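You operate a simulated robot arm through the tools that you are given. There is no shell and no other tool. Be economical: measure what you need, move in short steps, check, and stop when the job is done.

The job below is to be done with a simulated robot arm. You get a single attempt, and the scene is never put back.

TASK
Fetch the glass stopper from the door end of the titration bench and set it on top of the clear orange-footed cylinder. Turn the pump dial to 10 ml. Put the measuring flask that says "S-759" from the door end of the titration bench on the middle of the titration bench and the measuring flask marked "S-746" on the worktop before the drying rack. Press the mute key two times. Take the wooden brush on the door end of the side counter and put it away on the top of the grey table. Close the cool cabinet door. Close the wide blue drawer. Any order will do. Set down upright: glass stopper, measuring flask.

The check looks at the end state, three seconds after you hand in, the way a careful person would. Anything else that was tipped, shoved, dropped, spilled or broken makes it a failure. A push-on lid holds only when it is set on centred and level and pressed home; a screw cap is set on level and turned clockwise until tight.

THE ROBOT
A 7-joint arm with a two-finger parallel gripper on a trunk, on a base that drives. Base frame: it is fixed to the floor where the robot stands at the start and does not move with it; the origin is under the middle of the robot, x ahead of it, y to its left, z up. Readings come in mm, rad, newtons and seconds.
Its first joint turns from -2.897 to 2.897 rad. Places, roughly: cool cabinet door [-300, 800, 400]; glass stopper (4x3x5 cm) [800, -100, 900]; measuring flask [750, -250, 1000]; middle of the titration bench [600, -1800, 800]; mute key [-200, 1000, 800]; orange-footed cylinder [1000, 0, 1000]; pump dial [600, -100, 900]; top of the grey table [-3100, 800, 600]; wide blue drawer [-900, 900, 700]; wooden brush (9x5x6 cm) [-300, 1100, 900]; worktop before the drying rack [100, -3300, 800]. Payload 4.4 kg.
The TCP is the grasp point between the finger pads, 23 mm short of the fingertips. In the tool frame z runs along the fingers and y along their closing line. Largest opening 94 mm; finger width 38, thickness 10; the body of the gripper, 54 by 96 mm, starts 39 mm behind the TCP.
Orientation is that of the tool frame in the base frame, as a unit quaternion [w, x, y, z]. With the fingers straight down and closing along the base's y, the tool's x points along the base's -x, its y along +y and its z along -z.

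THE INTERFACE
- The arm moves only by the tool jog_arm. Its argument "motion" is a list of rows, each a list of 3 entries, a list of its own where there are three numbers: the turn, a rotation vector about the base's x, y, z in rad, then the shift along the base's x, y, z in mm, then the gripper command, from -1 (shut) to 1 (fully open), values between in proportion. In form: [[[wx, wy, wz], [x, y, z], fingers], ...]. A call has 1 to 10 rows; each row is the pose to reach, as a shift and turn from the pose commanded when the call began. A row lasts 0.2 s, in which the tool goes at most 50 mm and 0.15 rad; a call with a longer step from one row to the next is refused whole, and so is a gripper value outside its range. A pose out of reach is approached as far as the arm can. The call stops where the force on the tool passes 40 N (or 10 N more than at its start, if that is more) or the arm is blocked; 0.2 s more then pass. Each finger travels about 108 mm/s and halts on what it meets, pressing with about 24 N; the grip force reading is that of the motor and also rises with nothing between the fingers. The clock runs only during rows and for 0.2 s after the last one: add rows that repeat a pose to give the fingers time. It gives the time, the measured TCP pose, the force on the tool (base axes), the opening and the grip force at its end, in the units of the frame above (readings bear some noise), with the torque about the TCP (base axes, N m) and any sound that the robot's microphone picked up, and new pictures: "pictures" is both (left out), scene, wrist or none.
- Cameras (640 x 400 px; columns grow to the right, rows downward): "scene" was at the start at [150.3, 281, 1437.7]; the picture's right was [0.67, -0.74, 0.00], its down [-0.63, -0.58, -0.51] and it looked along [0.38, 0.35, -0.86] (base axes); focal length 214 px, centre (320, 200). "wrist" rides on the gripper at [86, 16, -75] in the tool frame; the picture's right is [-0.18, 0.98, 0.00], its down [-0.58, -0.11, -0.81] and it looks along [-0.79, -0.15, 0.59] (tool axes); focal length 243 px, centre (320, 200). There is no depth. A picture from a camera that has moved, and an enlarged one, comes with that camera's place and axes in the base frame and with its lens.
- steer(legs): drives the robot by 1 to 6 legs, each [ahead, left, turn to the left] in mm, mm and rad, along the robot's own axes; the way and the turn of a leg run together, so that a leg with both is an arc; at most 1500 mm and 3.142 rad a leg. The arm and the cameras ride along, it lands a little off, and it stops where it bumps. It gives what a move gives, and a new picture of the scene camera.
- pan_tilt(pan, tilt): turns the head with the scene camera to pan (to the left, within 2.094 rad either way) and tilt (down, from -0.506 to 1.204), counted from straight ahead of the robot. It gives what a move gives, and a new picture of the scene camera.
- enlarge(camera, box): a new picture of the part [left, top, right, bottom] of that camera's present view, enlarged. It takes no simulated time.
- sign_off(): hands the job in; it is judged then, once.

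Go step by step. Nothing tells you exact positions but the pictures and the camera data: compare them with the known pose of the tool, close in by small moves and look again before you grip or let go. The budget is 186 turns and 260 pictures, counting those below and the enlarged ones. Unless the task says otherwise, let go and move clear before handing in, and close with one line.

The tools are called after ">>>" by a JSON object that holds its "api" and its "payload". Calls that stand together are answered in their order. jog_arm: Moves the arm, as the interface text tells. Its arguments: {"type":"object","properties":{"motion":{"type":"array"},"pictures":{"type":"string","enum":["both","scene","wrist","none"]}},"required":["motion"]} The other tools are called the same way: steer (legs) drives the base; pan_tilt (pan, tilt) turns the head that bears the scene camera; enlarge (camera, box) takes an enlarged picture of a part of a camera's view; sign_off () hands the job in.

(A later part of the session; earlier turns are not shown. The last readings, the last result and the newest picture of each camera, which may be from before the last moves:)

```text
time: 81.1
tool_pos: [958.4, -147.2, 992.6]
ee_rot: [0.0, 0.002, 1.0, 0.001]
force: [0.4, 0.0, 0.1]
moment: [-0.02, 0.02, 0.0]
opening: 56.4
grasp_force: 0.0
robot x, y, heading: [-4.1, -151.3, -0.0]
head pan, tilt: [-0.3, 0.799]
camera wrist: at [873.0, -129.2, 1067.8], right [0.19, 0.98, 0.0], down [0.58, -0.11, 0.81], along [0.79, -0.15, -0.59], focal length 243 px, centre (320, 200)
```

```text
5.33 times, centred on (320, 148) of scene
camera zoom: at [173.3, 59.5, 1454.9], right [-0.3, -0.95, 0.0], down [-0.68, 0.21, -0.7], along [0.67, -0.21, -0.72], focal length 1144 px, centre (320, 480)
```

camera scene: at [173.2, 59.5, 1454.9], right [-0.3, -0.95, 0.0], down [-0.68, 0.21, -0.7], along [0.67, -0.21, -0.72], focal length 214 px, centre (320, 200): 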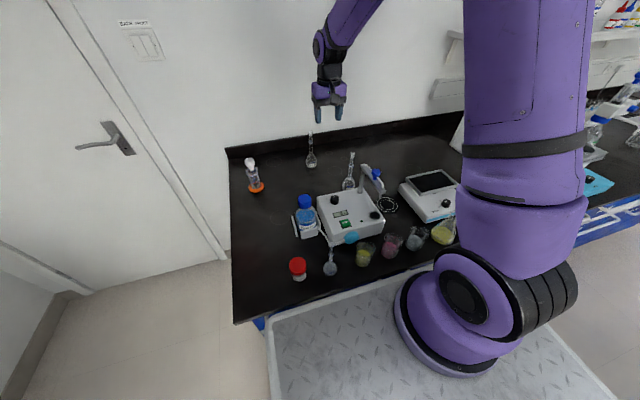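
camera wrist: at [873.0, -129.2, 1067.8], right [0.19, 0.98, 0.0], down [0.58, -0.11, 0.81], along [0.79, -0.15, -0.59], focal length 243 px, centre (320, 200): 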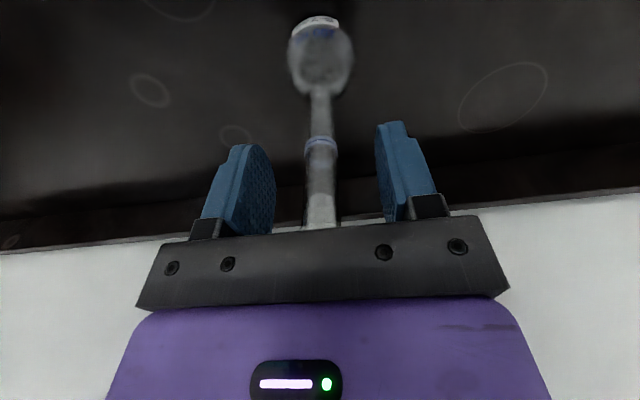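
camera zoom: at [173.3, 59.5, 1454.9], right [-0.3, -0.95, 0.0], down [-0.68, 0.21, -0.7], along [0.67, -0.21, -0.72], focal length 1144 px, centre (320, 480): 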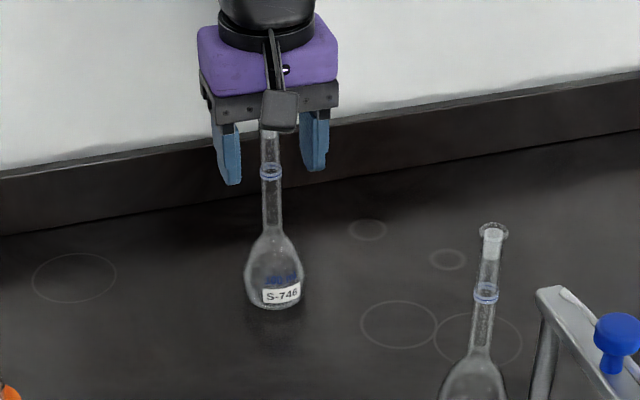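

The neck is between the fingers. I close and lift.

>>> {"api": "jog_arm", "payload": {"motion": [[[0, 0, 0], [0, 0, 0], -0.3], [[0, 0, 0], [0, 0, 0], -0.8], [[0, 0, 0], [0, 0, 0], -1], [[0, 0, 0], [0, 0, 0], -1]], "pictures": "none"}}

>>> {"api": "jog_arm", "payload": {"motion": [[[0, 0, 0], [0, 0, 10], -1], [[0, 0, 0], [0, 0, 35], -1], [[0, 0, 0], [0, 0, 70], -1], [[0, 0, 0], [0, 0, 105], -1], [[0, 0, 0], [-10, 0, 140], -1], [[0, 0, 0], [-30, 0, 175], -1], [[0, 0, 0], [-50, 0, 210], -1], [[0, 0, 0], [-75, 0, 240], -1], [[0, 0, 0], [-110, 0, 260], -1], [[0, 0, 0], [-150, 0, 270], -1]], "pictures": "scene"}}

```text
time: 82.1
tool_pos: [958.3, -147.2, 991.4]
ee_rot: [0.0, 0.001, 1.0, 0.0]
force: [1.1, 0.6, -0.4]
moment: [-0.02, 0.03, 0.0]
opening: 15.9
grasp_force: 24.0
robot x, y, heading: [-7.3, -151.8, -0.007]
head pan, tilt: [-0.3, 0.799]
```

```text
time: 84.3
tool_pos: [808.1, -143.8, 1263.0]
ee_rot: [-0.001, 0.002, 1.0, 0.0]
force: [0.6, 0.1, -0.8]
moment: [0.01, 0.02, 0.02]
opening: 15.6
grasp_force: 24.1
robot x, y, heading: [-8.0, -152.1, 0.001]
head pan, tilt: [-0.3, 0.799]
camera scene: at [174.2, 59.6, 1454.8], right [-0.3, -0.95, 0.0], down [-0.68, 0.21, -0.7], along [0.66, -0.21, -0.72], focal length 214 px, centre (320, 200)
```

scene: 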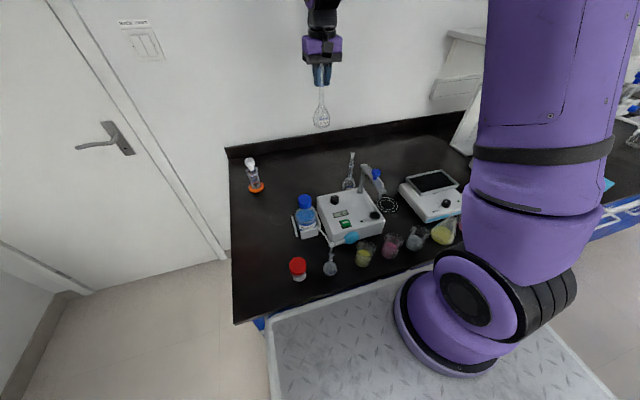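

S-746 is held. I retract it and drive right toward the sink counter in stages.

>>> {"api": "jog_arm", "payload": {"motion": [[[0, 0, 0], [-45, -10, 0], -1], [[0, 0, 0], [-90, -20, 0], -1], [[0, 0, 0], [-135, -30, 0], -1], [[0, 0, 0], [-180, -40, 0], -1], [[0, 0, 0], [-225, -50, 0], -1], [[0, 0, 0], [-270, -60, 0], -1], [[0, 0, 0], [-315, -70, 0], -1], [[0, 0, 0], [-350, -90, 0], -1]], "pictures": "none"}}

>>> {"api": "steer", "payload": {"legs": [[-80, 0, 0], [0, -1450, 0]]}}

>>> {"api": "pan_tilt", "payload": {"pan": -1.6, "tilt": 0.4}}

```text
time: 86.1
tool_pos: [456.2, -234.9, 1265.1]
ee_rot: [-0.001, 0.001, 1.0, -0.001]
force: [0.7, 0.2, -0.7]
moment: [0.01, 0.07, 0.0]
opening: 15.8
grasp_force: 23.9
robot x, y, heading: [-3.5, -149.6, 0.001]
head pan, tilt: [-0.3, 0.799]
```

```text
time: 94.0
tool_pos: [381.9, -1679.4, 1267.4]
ee_rot: [0.0, -0.004, 1.0, 0.0]
force: [0.5, 0.4, -0.4]
moment: [-0.01, 0.02, 0.0]
opening: 15.7
grasp_force: 24.2
robot x, y, heading: [-78.3, -1602.2, 0.011]
head pan, tilt: [-0.3, 0.799]
camera scene: at [95.7, -1387.4, 1454.9], right [-0.29, -0.96, 0.0], down [-0.69, 0.21, -0.7], along [0.67, -0.2, -0.72], focal length 214 px, centre (320, 200)
```

scene: 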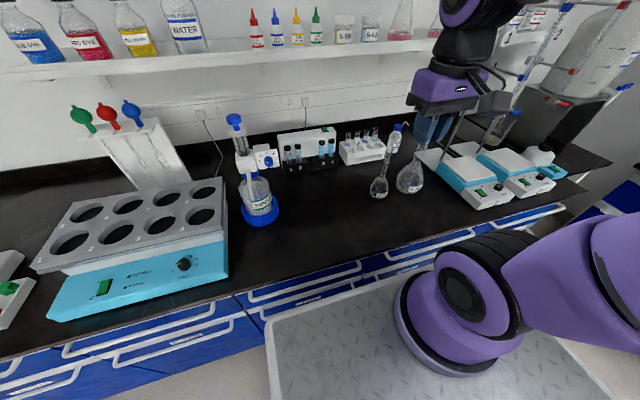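

```text
time: 95.5
tool_pos: [382.0, -1678.2, 1266.9]
ee_rot: [0.0, -0.003, 1.0, 0.0]
force: [0.3, -0.5, -0.9]
moment: [0.01, -0.02, 0.02]
opening: 15.7
grasp_force: 24.0
robot x, y, heading: [-80.0, -1599.4, 0.008]
head pan, tilt: [-1.6, 0.4]
camera scene: at [16.5, -1456.6, 1490.0], right [-1.0, 0.02, 0.0], down [0.01, 0.39, -0.92], along [-0.02, -0.92, -0.39], focal length 214 px, centre (320, 200)
```

scene: 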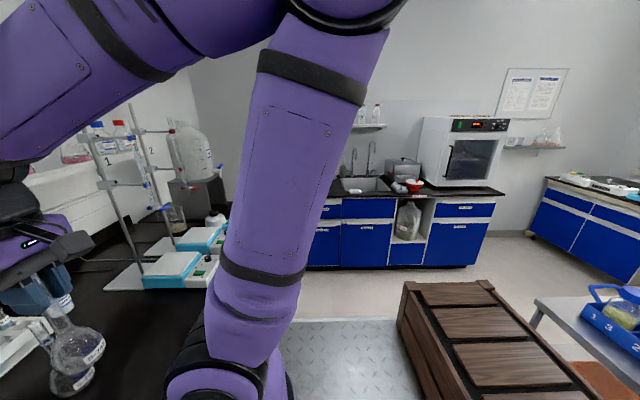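

The sink counter's front edge is near y=-3180. I drive on to about y=-2550 and then look.

>>> {"api": "steer", "payload": {"legs": [[0, -930, -0.01]]}}

>>> {"api": "pan_tilt", "payload": {"pan": -1.3, "tilt": 0.6}}

```text
time: 100.2
tool_pos: [380.7, -2598.8, 1267.5]
ee_rot: [-0.001, 0.004, 1.0, 0.0]
force: [0.0, 0.2, -0.4]
moment: [0.0, -0.02, -0.06]
opening: 15.7
grasp_force: 24.5
robot x, y, heading: [-77.3, -2514.1, -0.008]
head pan, tilt: [-1.6, 0.4]
camera scene: at [18.6, -2372.1, 1490.0], right [-1.0, 0.04, 0.0], down [0.01, 0.39, -0.92], along [-0.03, -0.92, -0.39], focal length 214 px, centre (320, 200)
```

scene: 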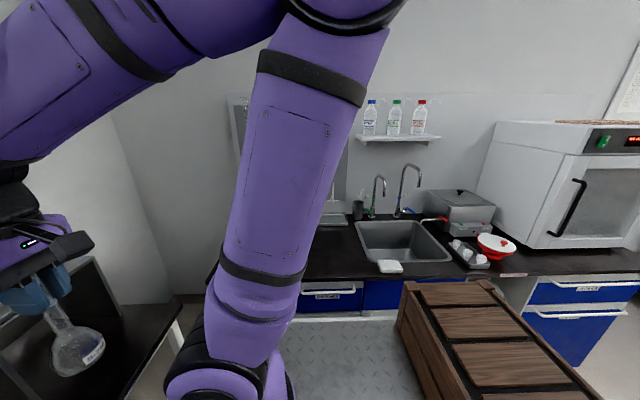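

```text
time: 101.0
tool_pos: [381.8, -2599.8, 1265.7]
ee_rot: [0.0, 0.004, 1.0, 0.0]
force: [0.3, 0.1, -1.2]
moment: [-0.01, 0.01, 0.01]
opening: 15.7
grasp_force: 23.8
robot x, y, heading: [-80.0, -2513.5, -0.009]
head pan, tilt: [-1.3, 0.6]
camera scene: at [45.0, -2364.9, 1471.9], right [-0.97, -0.26, 0.0], down [-0.15, 0.55, -0.83], along [0.21, -0.8, -0.56], focal length 214 px, centre (320, 200)
```

scene: 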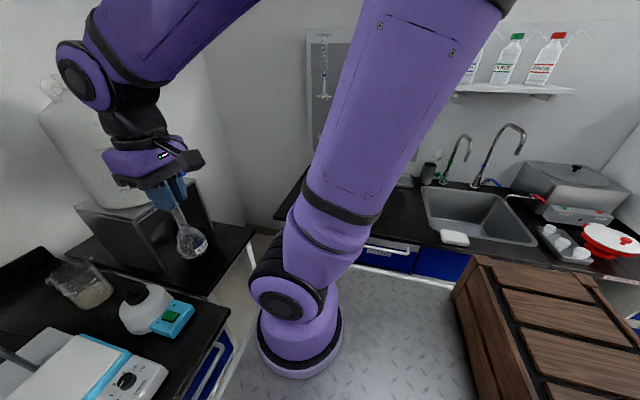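

The target worktop is hidden behind the arm. I swing the arm round to the right, turning the gripper with it.

>>> {"api": "jog_arm", "payload": {"motion": [[[0, 0, -0.1], [-11, -46, 0], -1], [[0, 0, -0.2], [-26, -90, 0], -1], [[0, 0, -0.3], [-46, -133, 0], -1], [[0, 0, -0.4], [-70, -173, 0], -1], [[0, 0, -0.5], [-98, -211, 0], -1], [[0, 0, -0.6], [-129, -246, 0], -1], [[0, 0, -0.7], [-164, -277, 0], -1], [[0, 0, -0.8], [-202, -305, 0], -1], [[0, 0, -0.9], [-242, -329, 0], -1], [[0, 0, -1.0], [-285, -349, 0], -1]], "pictures": "both"}}

```text
time: 103.2
tool_pos: [94.1, -2949.9, 1261.7]
ee_rot: [0.0, 0.482, 0.876, 0.0]
force: [-0.1, 1.1, -1.0]
moment: [0.01, 0.0, -0.01]
opening: 15.6
grasp_force: 23.8
robot x, y, heading: [-81.2, -2514.6, -0.001]
head pan, tilt: [-1.3, 0.6]
camera scene: at [45.0, -2364.4, 1471.8], right [-0.97, -0.26, 0.0], down [-0.15, 0.55, -0.83], along [0.22, -0.8, -0.56], focal length 214 px, centre (320, 200)
camera wrist: at [62.7, -2867.5, 1337.4], right [0.93, 0.37, 0.0], down [0.22, -0.55, 0.81], along [0.3, -0.75, -0.59], focal length 243 px, centre (320, 200)
```

scene: 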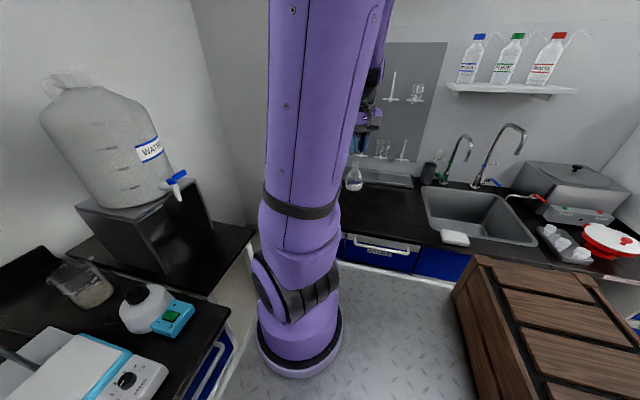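
wrist: 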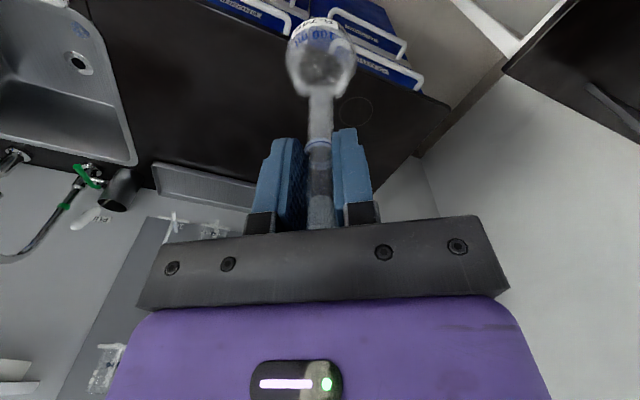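

The worktop in front of the rack at about (105,-3290) is free. I move out over it.

>>> {"api": "jog_arm", "payload": {"motion": [[[0, 0, 0], [2, -45, 0], -1], [[0, 0, 0], [4, -90, 0], -1], [[0, 0, 0], [6, -135, 0], -1], [[0, 0, 0], [8, -180, 0], -1], [[0, 0, 0], [10, -225, 0], -1], [[0, 0, 0], [11, -270, -10], -1], [[0, 0, 0], [12, -310, -30], -1], [[0, 0, 0], [12, -340, -60], -1], [[0, 0, 0], [12, -340, -105], -1], [[0, 0, 0], [12, -340, -150], -1]], "pictures": "both"}}

```text
time: 105.5
tool_pos: [105.2, -3288.2, 1114.8]
ee_rot: [0.001, 0.483, 0.876, 0.0]
force: [-0.2, -0.3, 0.0]
moment: [-0.03, -0.02, 0.0]
opening: 15.6
grasp_force: 24.4
robot x, y, heading: [-82.3, -2518.0, -0.009]
head pan, tilt: [-1.3, 0.6]
camera scene: at [45.0, -2364.6, 1471.8], right [-0.97, -0.26, 0.0], down [-0.15, 0.55, -0.83], along [0.22, -0.8, -0.56], focal length 214 px, centre (320, 200)
camera wrist: at [73.7, -3206.5, 1190.3], right [0.93, 0.37, 0.0], down [0.22, -0.55, 0.81], along [0.3, -0.75, -0.59], focal length 243 px, centre (320, 200)
```

scene: 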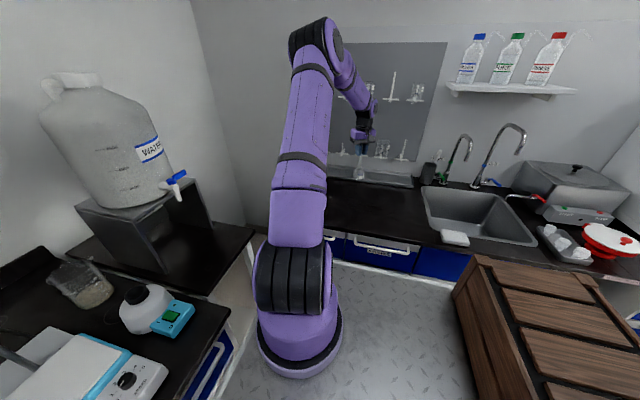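
wrist: 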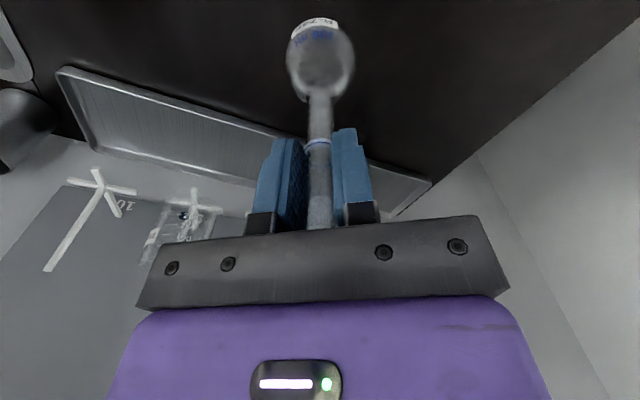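

>>> {"api": "jog_arm", "payload": {"motion": [[[0, 0, 0], [0, 0, -40], -1], [[0, 0, 0], [0, 0, -80], -1], [[0, 0, 0], [0, 0, -105], -1], [[0, 0, 0], [0, 0, -115], -1], [[0, 0, 0], [0, 0, -118], -1], [[0, 0, 0], [0, 0, -121], -1], [[0, 0, 0], [0, 0, -123], -1], [[0, 0, 0], [0, 0, -123], -1]], "pictures": "none"}}

>>> {"api": "enlarge", "payload": {"camera": "scene", "box": [320, 110, 420, 230]}}

```text
time: 107.2
tool_pos: [107.6, -3289.1, 992.0]
ee_rot: [0.0, 0.483, 0.876, -0.001]
force: [-0.1, 0.6, -0.7]
moment: [0.0, -0.01, -0.01]
opening: 15.2
grasp_force: 24.1
robot x, y, heading: [-81.1, -2513.5, -0.007]
head pan, tilt: [-1.3, 0.6]
```

```text
3.33 times, centred on (370, 170) of scene
camera zoom: at [45.0, -2365.0, 1471.8], right [-0.97, -0.26, 0.0], down [-0.15, 0.55, -0.82], along [0.22, -0.8, -0.57], focal length 715 px, centre (153, 300)
```

zoom: 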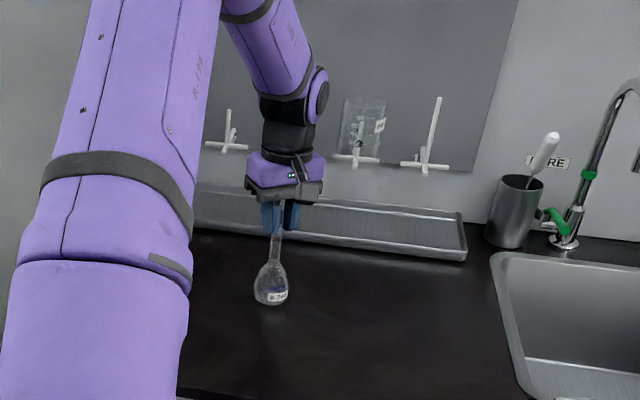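

>>> {"api": "jog_arm", "payload": {"motion": [[[0, 0, 0], [0, 0, -1], -1], [[0, 0, 0], [0, 0, -2], -1], [[0, 0, 0], [0, 0, -3], -1], [[0, 0, 0], [0, 0, -3], -1]], "pictures": "none"}}

```text
time: 108.2
tool_pos: [108.0, -3288.1, 990.7]
ee_rot: [0.0, 0.483, 0.876, -0.002]
force: [-0.3, 3.2, 24.1]
moment: [0.48, -0.15, -0.01]
opening: 15.4
grasp_force: 23.9
robot x, y, heading: [-82.3, -2514.5, -0.007]
head pan, tilt: [-1.3, 0.6]
```

Contact at the same height as the bench. I ease off, release and rise.

>>> {"api": "jog_arm", "payload": {"motion": [[[0, 0, 0], [0, 0, 1], -1], [[0, 0, 0], [0, 0, 1.3], -1], [[0, 0, 0], [0, 0, 1.3], -0.6], [[0, 0, 0], [0, 0, 1.3], 0], [[0, 0, 0], [0, 0, 1.3], 0.2], [[0, 0, 0], [0, 0, 25], 0.2], [[0, 0, 0], [0, 0, 65], 0.2], [[0, 0, 0], [0, 0, 110], 0.2], [[0, 0, 0], [0, 0, 155], 0.2], [[0, 0, 0], [0, 0, 200], 0.2]], "pictures": "both"}}

```text
time: 110.5
tool_pos: [110.1, -3291.2, 1191.1]
ee_rot: [0.0, 0.482, 0.876, 0.0]
force: [0.3, -0.3, -0.5]
moment: [0.03, -0.01, -0.03]
opening: 56.3
grasp_force: 0.0
robot x, y, heading: [-80.0, -2515.6, -0.012]
head pan, tilt: [-1.3, 0.6]
camera scene: at [45.1, -2365.3, 1471.9], right [-0.97, -0.26, 0.0], down [-0.15, 0.55, -0.82], along [0.22, -0.8, -0.57], focal length 214 px, centre (320, 200)
camera wrist: at [77.9, -3208.3, 1266.8], right [0.93, 0.37, 0.0], down [0.22, -0.55, 0.81], along [0.3, -0.75, -0.59], focal length 243 px, centre (320, 200)
```

scene: 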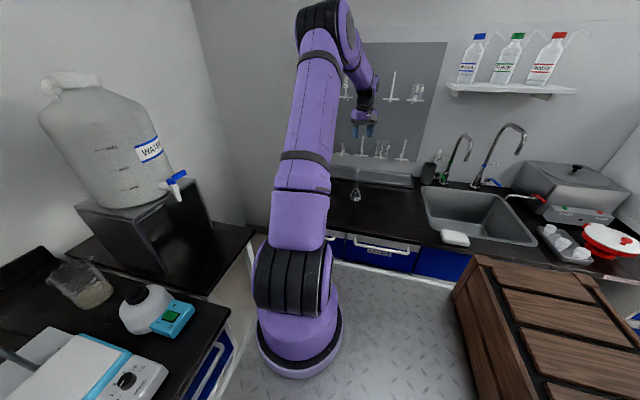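
wrist: 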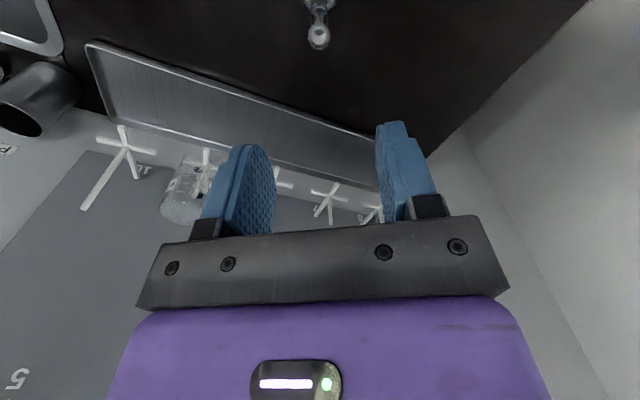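

S-746 stands upright before the rack. I retract the arm and swing it back to the front.

>>> {"api": "jog_arm", "payload": {"motion": [[[0, 0, 0], [-2, 45, 10], 0.2], [[0, 0, 0], [-4, 90, 20], 0.2], [[0, 0, 0], [-6, 135, 30], 0.2], [[0, 0, 0], [-8, 180, 40], 0.2], [[0, 0, 0], [-10, 225, 50], 0.2], [[0, 0, 0], [-11, 270, 60], 0.2], [[0, 0, 0], [-12, 310, 70], 0.2], [[0, 0, 0], [-12, 340, 70], 0.2]], "pictures": "none"}}

>>> {"api": "jog_arm", "payload": {"motion": [[[0, 0, 0.1], [43, 20, 0], 0], [[0, 0, 0.2], [83, 44, 0], 0], [[0, 0, 0.3], [121, 72, 0], 0], [[0, 0, 0.4], [156, 103, 0], 0], [[0, 0, 0.5], [187, 138, 0], 0], [[0, 0, 0.6], [215, 176, 0], 0], [[0, 0, 0.7], [239, 216, 0], 0], [[0, 0, 0.8], [259, 259, 0], 0], [[0, 0, 0.9], [274, 303, 0], 0], [[0, 0, 1.0], [285, 349, 0], 0]], "pictures": "none"}}

>>> {"api": "steer", "payload": {"legs": [[0, 1400, 0.008], [0, 1050, 0]]}}

```text
time: 112.2
tool_pos: [96.6, -2947.9, 1261.0]
ee_rot: [0.0, 0.483, 0.876, 0.0]
force: [0.2, -0.9, 0.5]
moment: [0.04, 0.0, -0.02]
opening: 56.6
grasp_force: 0.0
robot x, y, heading: [-79.3, -2513.6, -0.006]
head pan, tilt: [-1.3, 0.6]
```

```text
time: 114.5
tool_pos: [382.5, -2598.3, 1260.7]
ee_rot: [0.001, 0.002, 1.0, 0.0]
force: [1.0, 0.4, 0.3]
moment: [0.01, -0.01, -0.05]
opening: 46.7
grasp_force: 0.2
robot x, y, heading: [-80.9, -2511.1, -0.009]
head pan, tilt: [-1.3, 0.6]
```

```text
time: 126.5
tool_pos: [398.1, -126.9, 1260.9]
ee_rot: [0.0, -0.003, 1.0, 0.0]
force: [-0.2, 0.2, 0.7]
moment: [-0.02, 0.0, 0.03]
opening: 47.0
grasp_force: 0.0
robot x, y, heading: [-65.0, -43.6, -0.002]
head pan, tilt: [-1.3, 0.6]
camera scene: at [58.3, 103.0, 1471.8], right [-0.96, -0.27, 0.0], down [-0.15, 0.54, -0.83], along [0.22, -0.79, -0.56], focal length 214 px, centre (320, 200)
```

scene: 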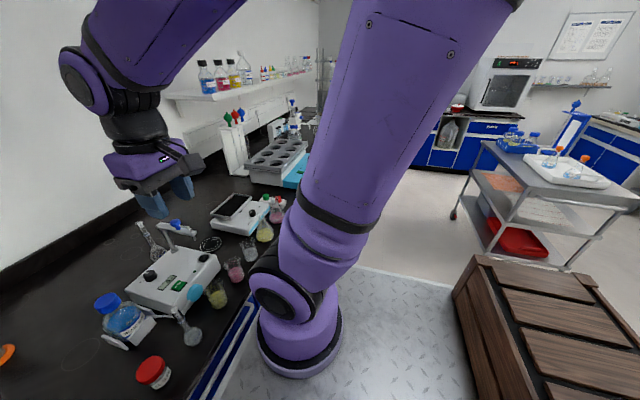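

Back near the start. I look to the left side now.

>>> {"api": "pan_tilt", "payload": {"pan": 1.3, "tilt": 0.6}}

>>> {"api": "pan_tilt", "payload": {"pan": 2.0, "tilt": 0.6}}

```text
time: 128.8
tool_pos: [397.8, -126.3, 1261.4]
ee_rot: [0.0, -0.003, 1.0, 0.0]
force: [0.8, -0.3, -0.4]
moment: [0.02, 0.0, -0.01]
opening: 47.2
grasp_force: 0.0
robot x, y, heading: [-67.1, -49.5, 0.004]
head pan, tilt: [1.3, 0.6]
camera scene: at [57.4, 273.3, 1471.8], right [0.96, -0.26, 0.0], down [-0.15, -0.55, -0.83], along [0.22, 0.8, -0.56], focal length 214 px, centre (320, 200)
```

scene: 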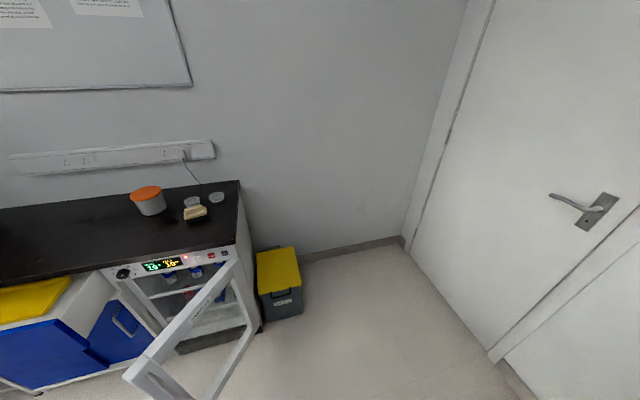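

```text
time: 129.9
tool_pos: [397.4, -128.3, 1261.2]
ee_rot: [0.0, -0.003, 1.0, 0.0]
force: [-0.7, -1.0, 0.4]
moment: [-0.01, -0.02, 0.01]
opening: 47.0
grasp_force: 0.1
robot x, y, heading: [-63.6, -49.1, 0.001]
head pan, tilt: [2.0, 0.6]
camera scene: at [-2.9, 268.2, 1471.8], right [0.91, 0.42, 0.0], down [0.24, -0.51, -0.83], along [-0.35, 0.75, -0.56], focal length 214 px, centre (320, 200)
```

scene: 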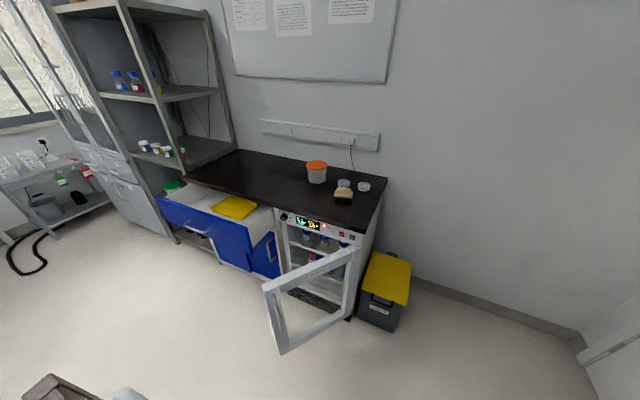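

>>> {"api": "enlarge", "payload": {"camera": "scene", "box": [250, 150, 410, 360]}}

>>> {"api": "enlarge", "payload": {"camera": "scene", "box": [140, 140, 300, 280]}}

>>> {"api": "enlarge", "payload": {"camera": "scene", "box": [265, 150, 385, 240]}}

```text
1.90 times, centred on (330, 255) of scene
camera zoom: at [-2.9, 268.2, 1471.8], right [0.91, 0.42, 0.0], down [0.24, -0.51, -0.83], along [-0.35, 0.75, -0.56], focal length 408 px, centre (301, 95)
```

zoom: 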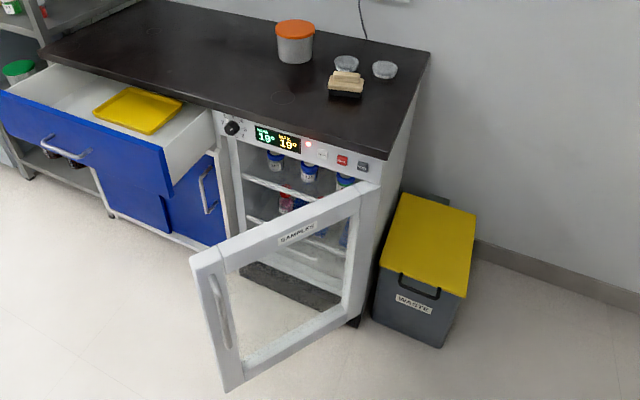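

```text
2.86 times, centred on (220, 210) of scene
camera zoom: at [-2.9, 268.2, 1471.8], right [0.91, 0.42, 0.0], down [0.24, -0.51, -0.83], along [-0.35, 0.75, -0.56], focal length 613 px, centre (606, 171)
```

zoom: 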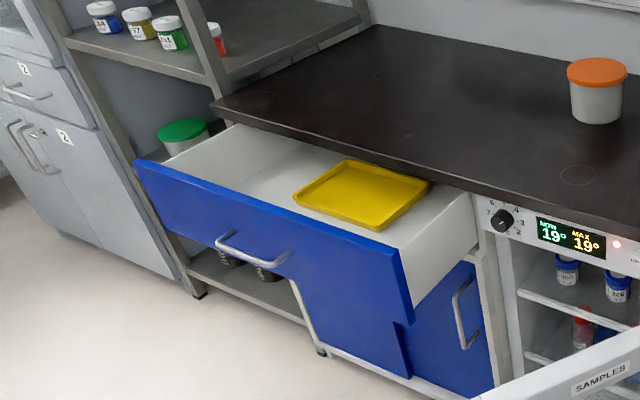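

```text
4.44 times, centred on (325, 195) of scene
camera zoom: at [-2.9, 268.2, 1471.8], right [0.91, 0.42, 0.0], down [0.24, -0.51, -0.83], along [-0.35, 0.75, -0.56], focal length 953 px, centre (298, 222)
```

zoom: 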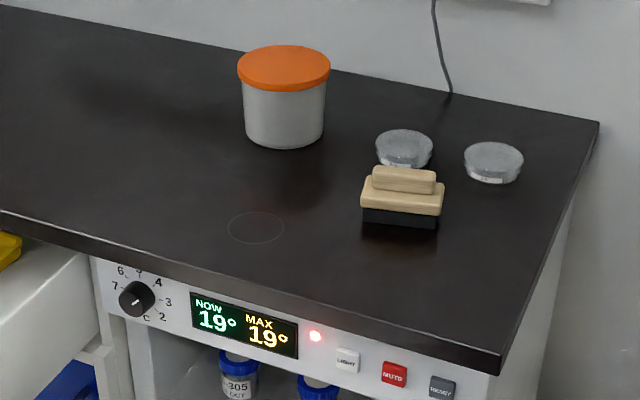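

The door is hinged at the right and about 50° open, the blue drawer is pulled out and the mute key is on the front panel. I back off from the bench and turn to face this counter.

>>> {"api": "steer", "payload": {"legs": [[-330, 0, 0], [0, 0, 1.571]]}}

>>> {"api": "pan_tilt", "payload": {"pan": 0.0, "tilt": 0.6}}

```text
time: 135.9
tool_pos: [-319.2, 414.3, 1260.7]
ee_rot: [0.0, 0.715, -0.699, 0.0]
force: [-0.9, 0.9, -0.8]
moment: [0.01, -0.01, -0.01]
opening: 46.6
grasp_force: 0.1
robot x, y, heading: [-390.6, -53.1, 1.595]
head pan, tilt: [2.0, 0.6]
camera scene: at [-706.8, 6.8, 1471.8], right [-0.44, 0.9, 0.0], down [0.51, 0.25, -0.83], along [-0.74, -0.36, -0.56], focal length 214 px, centre (320, 200)
```

scene: 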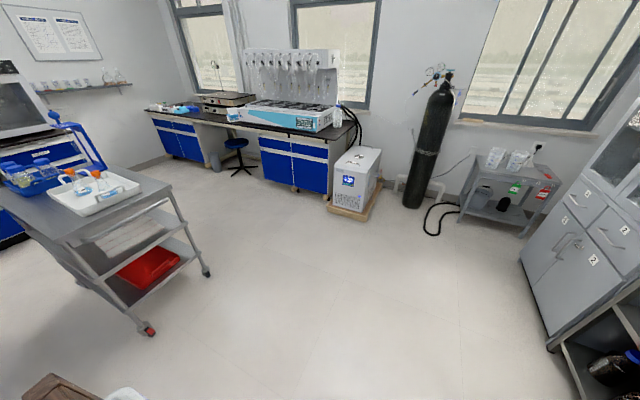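

```text
time: 137.9
tool_pos: [-319.3, 413.7, 1260.8]
ee_rot: [0.001, 0.715, -0.699, 0.0]
force: [-0.5, -0.4, -0.5]
moment: [0.0, 0.0, -0.01]
opening: 46.9
grasp_force: 0.0
robot x, y, heading: [-390.2, -53.4, 1.593]
head pan, tilt: [0.0, 0.6]
camera scene: at [-629.3, 133.7, 1471.8], right [1.0, 0.02, 0.0], down [0.01, -0.56, -0.83], along [-0.02, 0.82, -0.56], focal length 214 px, centre (320, 200)
```

scene: 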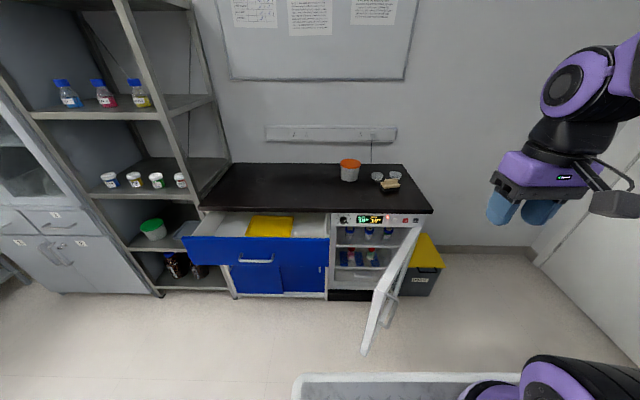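

>>> {"api": "enlarge", "payload": {"camera": "scene", "box": [320, 150, 450, 270]}}

>>> {"api": "enlarge", "payload": {"camera": "scene", "box": [330, 210, 450, 360]}}

>>> {"api": "enlarge", "payload": {"camera": "scene", "box": [170, 190, 350, 305]}}

```text
3.33 times, centred on (385, 210) of scene
camera zoom: at [-629.3, 133.7, 1471.8], right [1.0, 0.02, 0.0], down [0.01, -0.56, -0.83], along [-0.02, 0.82, -0.56], focal length 715 px, centre (103, 167)
```

zoom: 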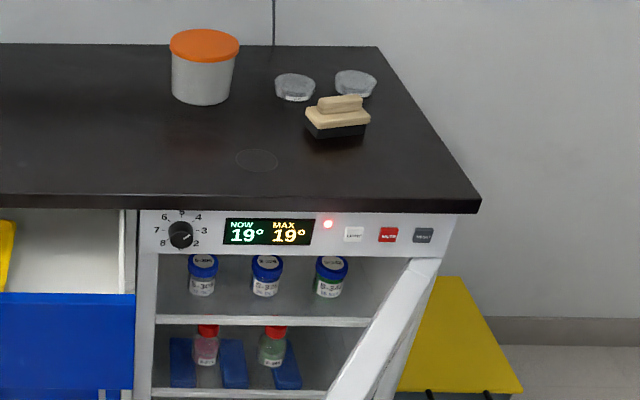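

```text
2.67 times, centred on (390, 285) of scene
camera zoom: at [-629.3, 133.7, 1471.8], right [1.0, 0.02, 0.0], down [0.01, -0.56, -0.83], along [-0.02, 0.82, -0.56], focal length 572 px, centre (133, -27)
```

zoom: 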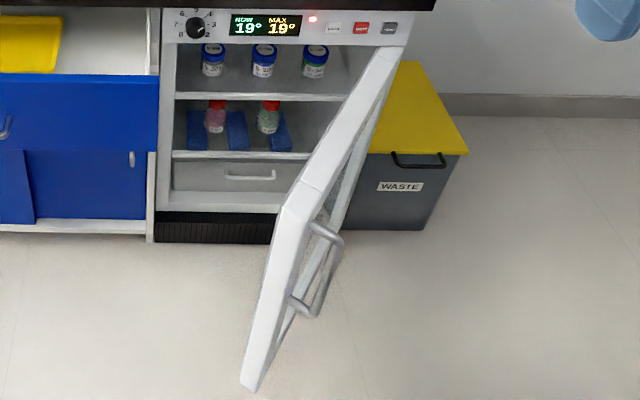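

```text
3.48 times, centred on (260, 248) of scene
camera zoom: at [-629.3, 133.7, 1471.8], right [1.0, 0.02, 0.0], down [0.01, -0.56, -0.83], along [-0.02, 0.82, -0.56], focal length 746 px, centre (529, 35)
```

zoom: 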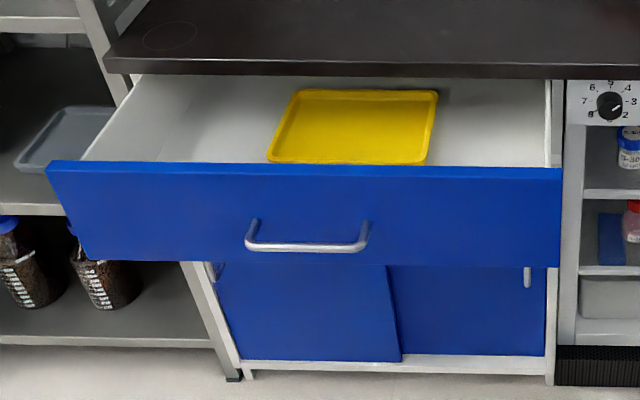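

Measured: mute key near (-222,968,786); door hinge near (-150,952), free edge near (-407,626), top z 737. I move a bit closer and bring the gripper to point horizontally forward, shut.

>>> {"api": "steer", "payload": {"legs": [[110, 0, -0.022]]}}

>>> {"api": "jog_arm", "payload": {"motion": [[[0.15, 0, 0], [0, 10, -10], -0.5], [[0.3, 0, 0], [0, 20, -30], -1], [[0.45, 0, 0], [0, 30, -60], -1], [[0.6, 0, 0], [0, 40, -90], -1], [[0.75, 0, 0], [0, 50, -120], -1], [[0.9, 0, 0], [0, 60, -150], -1], [[1.05, 0, 0], [0, 60, -180], -1], [[1.2, 0, 0], [0, 60, -210], -1], [[1.35, 0, 0], [0, 60, -240], -1], [[1.5, 0, 0], [0, 60, -270], -1]], "pictures": "both"}}

```text
time: 139.1
tool_pos: [-309.2, 521.6, 1260.8]
ee_rot: [0.0, -0.707, 0.707, -0.001]
force: [0.3, 0.3, 0.4]
moment: [-0.01, -0.01, -0.03]
opening: 46.8
grasp_force: 0.1
robot x, y, heading: [-391.8, 61.0, 1.566]
head pan, tilt: [0.0, 0.6]
camera scene: at [-626.2, 248.7, 1471.8], right [1.0, 0.0, 0.0], down [0.0, -0.56, -0.83], along [0.0, 0.83, -0.56], focal length 214 px, centre (320, 200)
```

scene: 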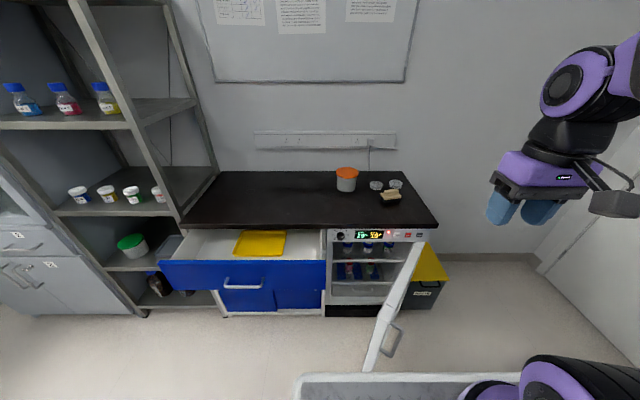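

```text
time: 141.5
tool_pos: [-378.6, 747.5, 1073.2]
ee_rot: [0.464, -0.271, 0.482, 0.692]
force: [-0.4, -0.6, 0.0]
moment: [-0.01, 0.0, -0.06]
opening: 0.1
grasp_force: 24.3
out of reach, approached as far as the arm can: row 2, 3, 4, 5, 6, 7, 8, 9, 10
robot x, y, heading: [-388.3, 55.6, 1.569]
head pan, tilt: [0.0, 0.6]
stopped in row 10: the arm was blocked; the commanded pose is now the measured one
camera scene: at [-626.1, 249.0, 1471.8], right [1.0, 0.0, 0.0], down [0.0, -0.56, -0.83], along [0.0, 0.83, -0.56], focal length 214 px, centre (320, 200)
camera wrist: at [-434.2, 710.6, 981.6], right [-0.81, -0.17, 0.56], down [0.29, -0.95, 0.12], along [0.51, 0.26, 0.82], focal length 243 px, centre (320, 200)
```

scene: 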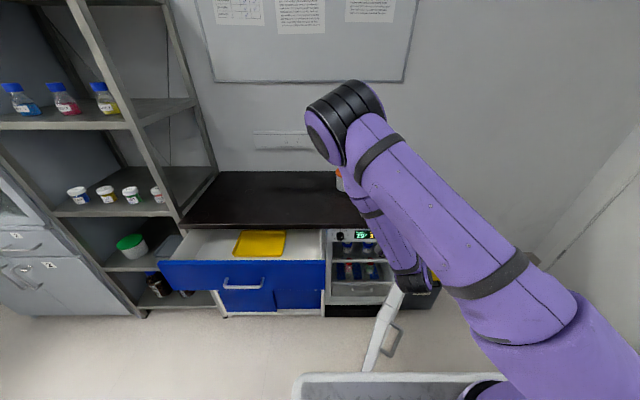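
wrist: 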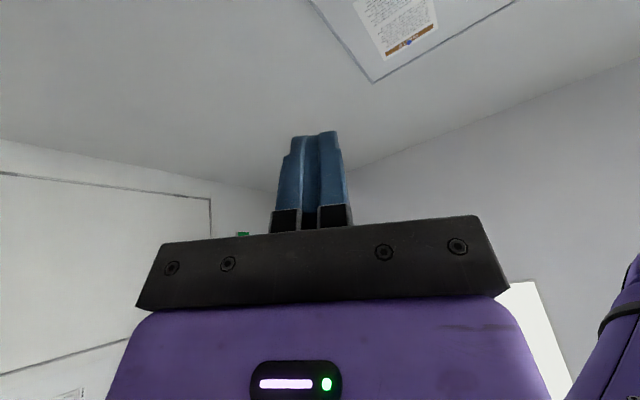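

The arm was too close in for that turn and ended up pointing forward and up. From here I correct the orientation to level, pointing +y.

>>> {"api": "jog_arm", "payload": {"motion": [[[-0.082, -0.089, -0.003], [10, 0, 0], -1], [[-0.164, -0.178, -0.007], [20, 0, 0], -1], [[-0.245, -0.268, -0.01], [30, 0, 0], -1], [[-0.327, -0.357, -0.014], [40, 0, 0], -1], [[-0.409, -0.446, -0.017], [40, 0, 0], -1], [[-0.409, -0.446, -0.017], [40, 0, 0], -1]], "pictures": "both"}}

```text
time: 142.9
tool_pos: [-341.6, 791.4, 1061.9]
ee_rot: [-0.499, 0.501, -0.501, -0.499]
force: [-0.5, 0.5, 0.3]
moment: [0.03, 0.01, -0.03]
opening: 0.1
grasp_force: 24.1
out of reach, approached as far as the arm can: row 1, 2, 3, 4, 5, 6
robot x, y, heading: [-390.4, 57.9, 1.569]
head pan, tilt: [0.0, 0.6]
camera scene: at [-625.8, 249.3, 1471.8], right [1.0, 0.0, 0.0], down [0.0, -0.57, -0.82], along [0.0, 0.82, -0.57], focal length 214 px, centre (320, 200)
camera wrist: at [-356.5, 716.7, 976.9], right [-0.98, 0.0, 0.18], down [0.11, -0.81, 0.58], along [0.15, 0.59, 0.79], focal length 243 px, centre (320, 200)
```

scene: 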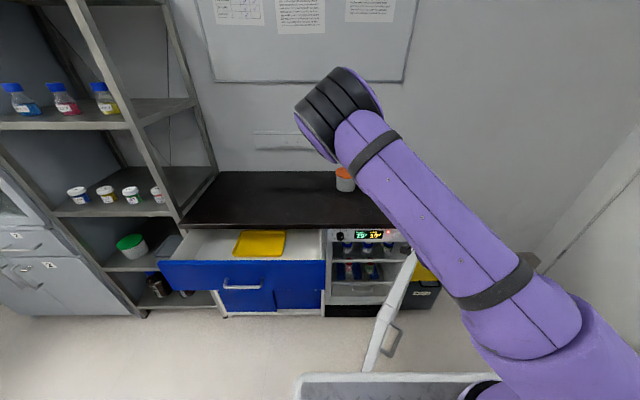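
wrist: 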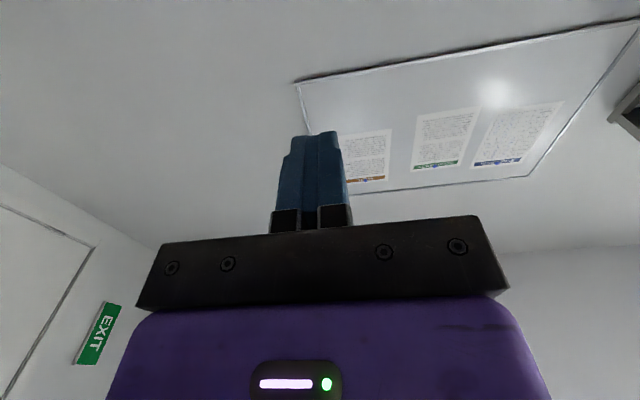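

Level now, but the minimum reach for this pose is large. I will close the door first with the gripper pitched 45° down; I turn it and move back before the door.

>>> {"api": "jog_arm", "payload": {"motion": [[[-0.13, 0, 0], [-2, -10, 0], -1], [[-0.26, 0, 0], [-4, -40, 0], -1], [[-0.39, 0, 0], [-6, -80, -10], -1], [[-0.52, 0, 0], [-8, -115, -30], -1], [[-0.65, 0, 0], [-10, -150, -45], -1], [[-0.785, 0, 0], [-12, -171, -62], -1], [[-0.785, 0, 0], [-12, -171, -62], -1]], "pictures": "both"}}

```text
time: 144.5
tool_pos: [-360.4, 747.5, 1003.7]
ee_rot: [-0.27, 0.653, -0.653, -0.271]
force: [0.1, 0.4, -0.5]
moment: [-0.01, 0.01, -0.01]
opening: 0.0
grasp_force: 23.9
out of reach, approached as far as the arm can: row 1, 2, 3, 4, 5, 6, 7
robot x, y, heading: [-390.9, 58.5, 1.569]
head pan, tilt: [0.0, 0.6]
camera scene: at [-625.9, 249.3, 1471.8], right [1.0, 0.0, 0.0], down [0.0, -0.57, -0.82], along [0.0, 0.82, -0.57], focal length 214 px, centre (320, 200)
camera wrist: at [-376.7, 634.4, 996.2], right [-0.98, 0.13, 0.13], down [0.11, -0.16, 0.98], along [0.15, 0.98, 0.14], focal length 243 px, centre (320, 200)
```

scene: 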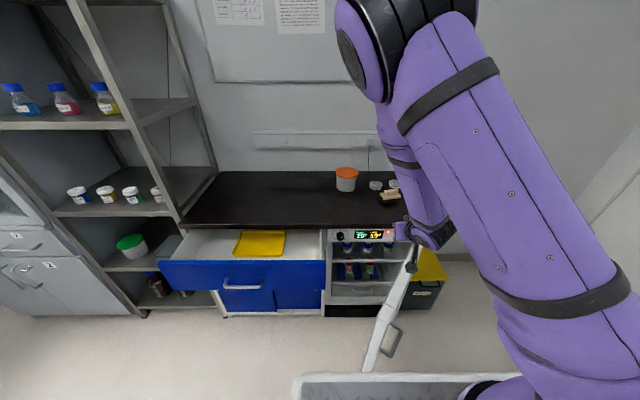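
wrist: 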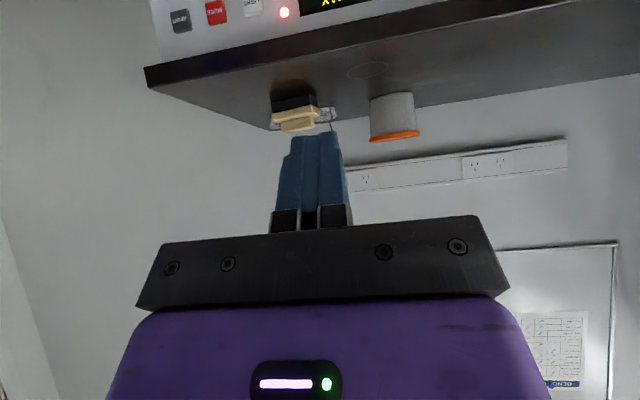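

The pose is limited by the near reach, so I back the base off 160 mm and then lower.

>>> {"api": "steer", "payload": {"legs": [[-160, 0, 0]]}}

>>> {"api": "jog_arm", "payload": {"motion": [[[0, 0, 0], [0, 0, -20], -1], [[0, 0, 0], [0, 0, -20], -1]], "pictures": "none"}}

```text
time: 145.9
tool_pos: [-363.4, 586.7, 1002.8]
ee_rot: [-0.269, 0.654, -0.653, -0.271]
force: [-0.6, 0.3, 0.2]
moment: [0.01, -0.02, 0.0]
opening: 0.0
grasp_force: 24.3
robot x, y, heading: [-393.7, -101.7, 1.568]
head pan, tilt: [0.0, 0.6]
camera scene: at [-626.4, 87.4, 1471.8], right [1.0, 0.0, 0.0], down [0.0, -0.56, -0.83], along [0.0, 0.83, -0.56], focal length 214 px, centre (320, 200)
```

scene: 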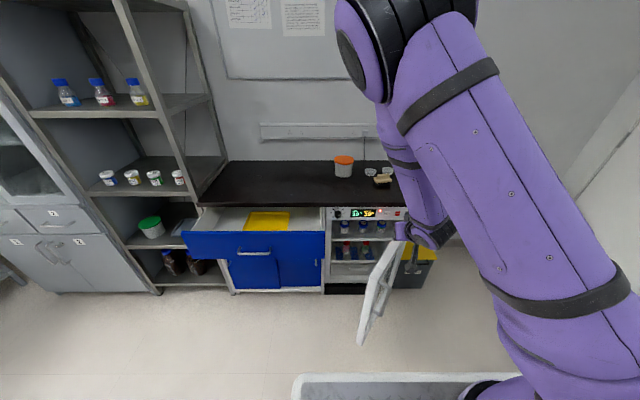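

```text
time: 146.5
tool_pos: [-360.4, 588.2, 981.5]
ee_rot: [-0.27, 0.653, -0.653, -0.272]
force: [0.1, -0.6, 0.4]
moment: [0.0, -0.02, 0.02]
opening: 0.0
grasp_force: 24.0
robot x, y, heading: [-390.0, -100.4, 1.568]
head pan, tilt: [0.0, 0.6]
```

>>> {"api": "jog_arm", "payload": {"motion": [[[0, 0, 0], [10, 0, -40], -1], [[0, 0, 0], [20, 0, -85], -1], [[0, 0, 0], [20, 0, -130], -1], [[0, 0, 0], [20, 0, -175], -1], [[0, 0, 0], [20, 0, -215], -1], [[0, 0, 0], [20, 0, -255], -1], [[0, 0, 0], [20, 0, -255], -1]], "pictures": "both"}}

```text
time: 148.1
tool_pos: [-344.5, 587.6, 731.1]
ee_rot: [0.27, -0.653, 0.654, 0.271]
force: [-0.2, 0.0, 0.5]
moment: [0.0, 0.03, 0.05]
opening: 0.0
grasp_force: 24.1
robot x, y, heading: [-393.9, -99.9, 1.569]
head pan, tilt: [0.0, 0.6]
camera scene: at [-626.3, 87.5, 1471.8], right [1.0, 0.0, 0.0], down [0.0, -0.56, -0.83], along [0.0, 0.83, -0.56], focal length 214 px, centre (320, 200)
camera wrist: at [-358.8, 474.0, 723.8], right [-0.98, 0.13, 0.13], down [0.11, -0.16, 0.98], along [0.15, 0.98, 0.14], focal length 243 px, centre (320, 200)
```

scene: 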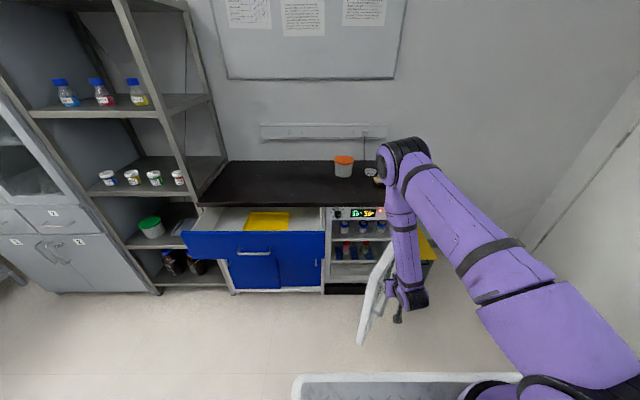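
wrist: 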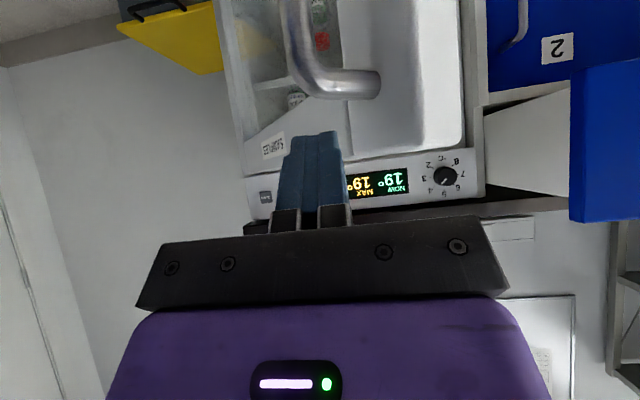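

The handle is just ahead-left, and the door top is near z 718. I shift right to x=-300 and lower to contact the top frame inboard of the handle.

>>> {"api": "jog_arm", "payload": {"motion": [[[0, 0, 0], [44, 0, 0], -1], [[0, 0, 0], [44, 0, -22], -1], [[0, 0, 0], [44, 30, -22], -1], [[0, 0, 0], [44, 60, -22], -1], [[0, 0, 0], [44, 90, -22], -1], [[0, 0, 0], [44, 110, -22], -1], [[0, 0, 0], [44, 110, -22], -1]], "pictures": "both"}}

```text
time: 149.7
tool_pos: [-296.8, 699.8, 707.2]
ee_rot: [0.27, -0.653, 0.653, 0.271]
force: [0.0, 0.5, 0.6]
moment: [-0.03, 0.01, -0.05]
opening: 0.0
grasp_force: 24.6
robot x, y, heading: [-393.1, -105.3, 1.566]
head pan, tilt: [0.0, 0.6]
camera scene: at [-626.3, 87.5, 1471.8], right [1.0, 0.0, 0.0], down [0.0, -0.56, -0.83], along [0.0, 0.83, -0.56], focal length 214 px, centre (320, 200)
camera wrist: at [-312.0, 585.7, 698.7], right [-0.98, 0.13, 0.13], down [0.11, -0.16, 0.98], along [0.15, 0.98, 0.14], focal length 243 px, centre (320, 200)
```

scene: 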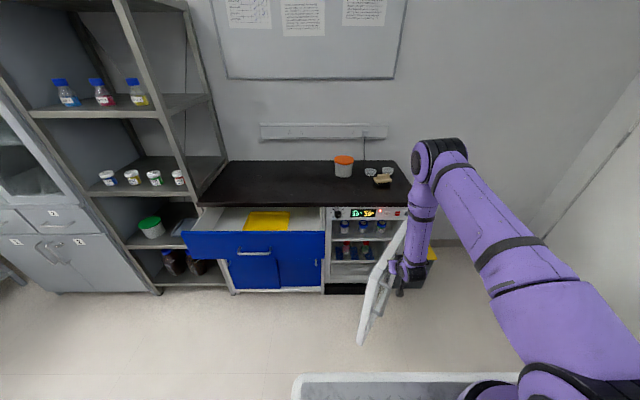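
wrist: 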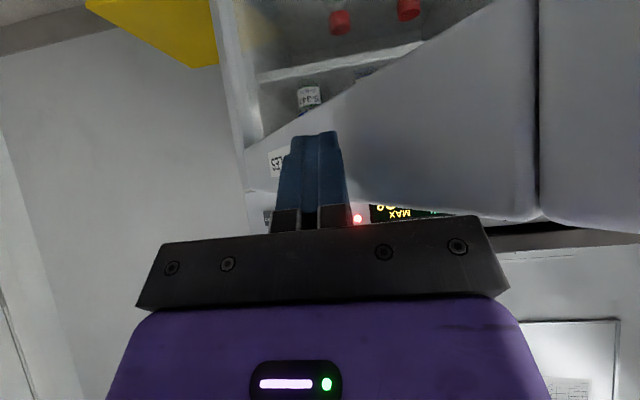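

>>> {"api": "jog_arm", "payload": {"motion": [[[0, 0, 0], [0, 15, 0], -1], [[0, 0, 0], [0, 30, 0], -1], [[0, 0, 0], [0, 45, 0], -1], [[0, 0, 0], [0, 60, 0], -1], [[0, 0, 0], [0, 75, 0], -1], [[0, 0, 0], [0, 90, 0], -1], [[0, 0, 0], [0, 105, 0], -1], [[0, 0, 0], [0, 120, 0], -1], [[0, 0, 0], [0, 120, 0], -1]], "pictures": "both"}}

```text
time: 151.7
tool_pos: [-299.4, 818.5, 706.5]
ee_rot: [0.27, -0.654, 0.654, 0.27]
force: [-0.1, -1.0, -0.3]
moment: [0.0, -0.03, 0.01]
opening: 0.2
grasp_force: 23.6
robot x, y, heading: [-395.4, -101.4, 1.565]
head pan, tilt: [0.0, 0.6]
camera scene: at [-626.3, 87.5, 1471.8], right [1.0, 0.0, 0.0], down [0.0, -0.56, -0.83], along [0.0, 0.83, -0.56], focal length 214 px, centre (320, 200)
camera wrist: at [-314.1, 704.4, 699.7], right [-0.98, 0.13, 0.13], down [0.11, -0.16, 0.98], along [0.15, 0.98, 0.14], focal length 243 px, centre (320, 200)
```

scene: 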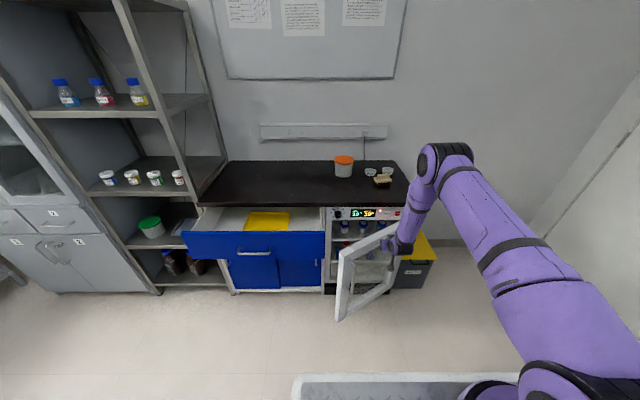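
wrist: 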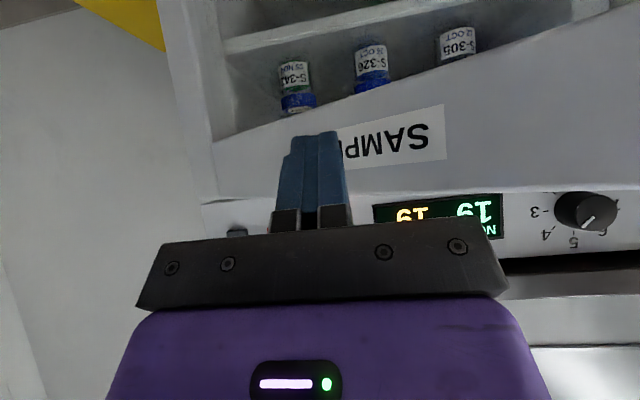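

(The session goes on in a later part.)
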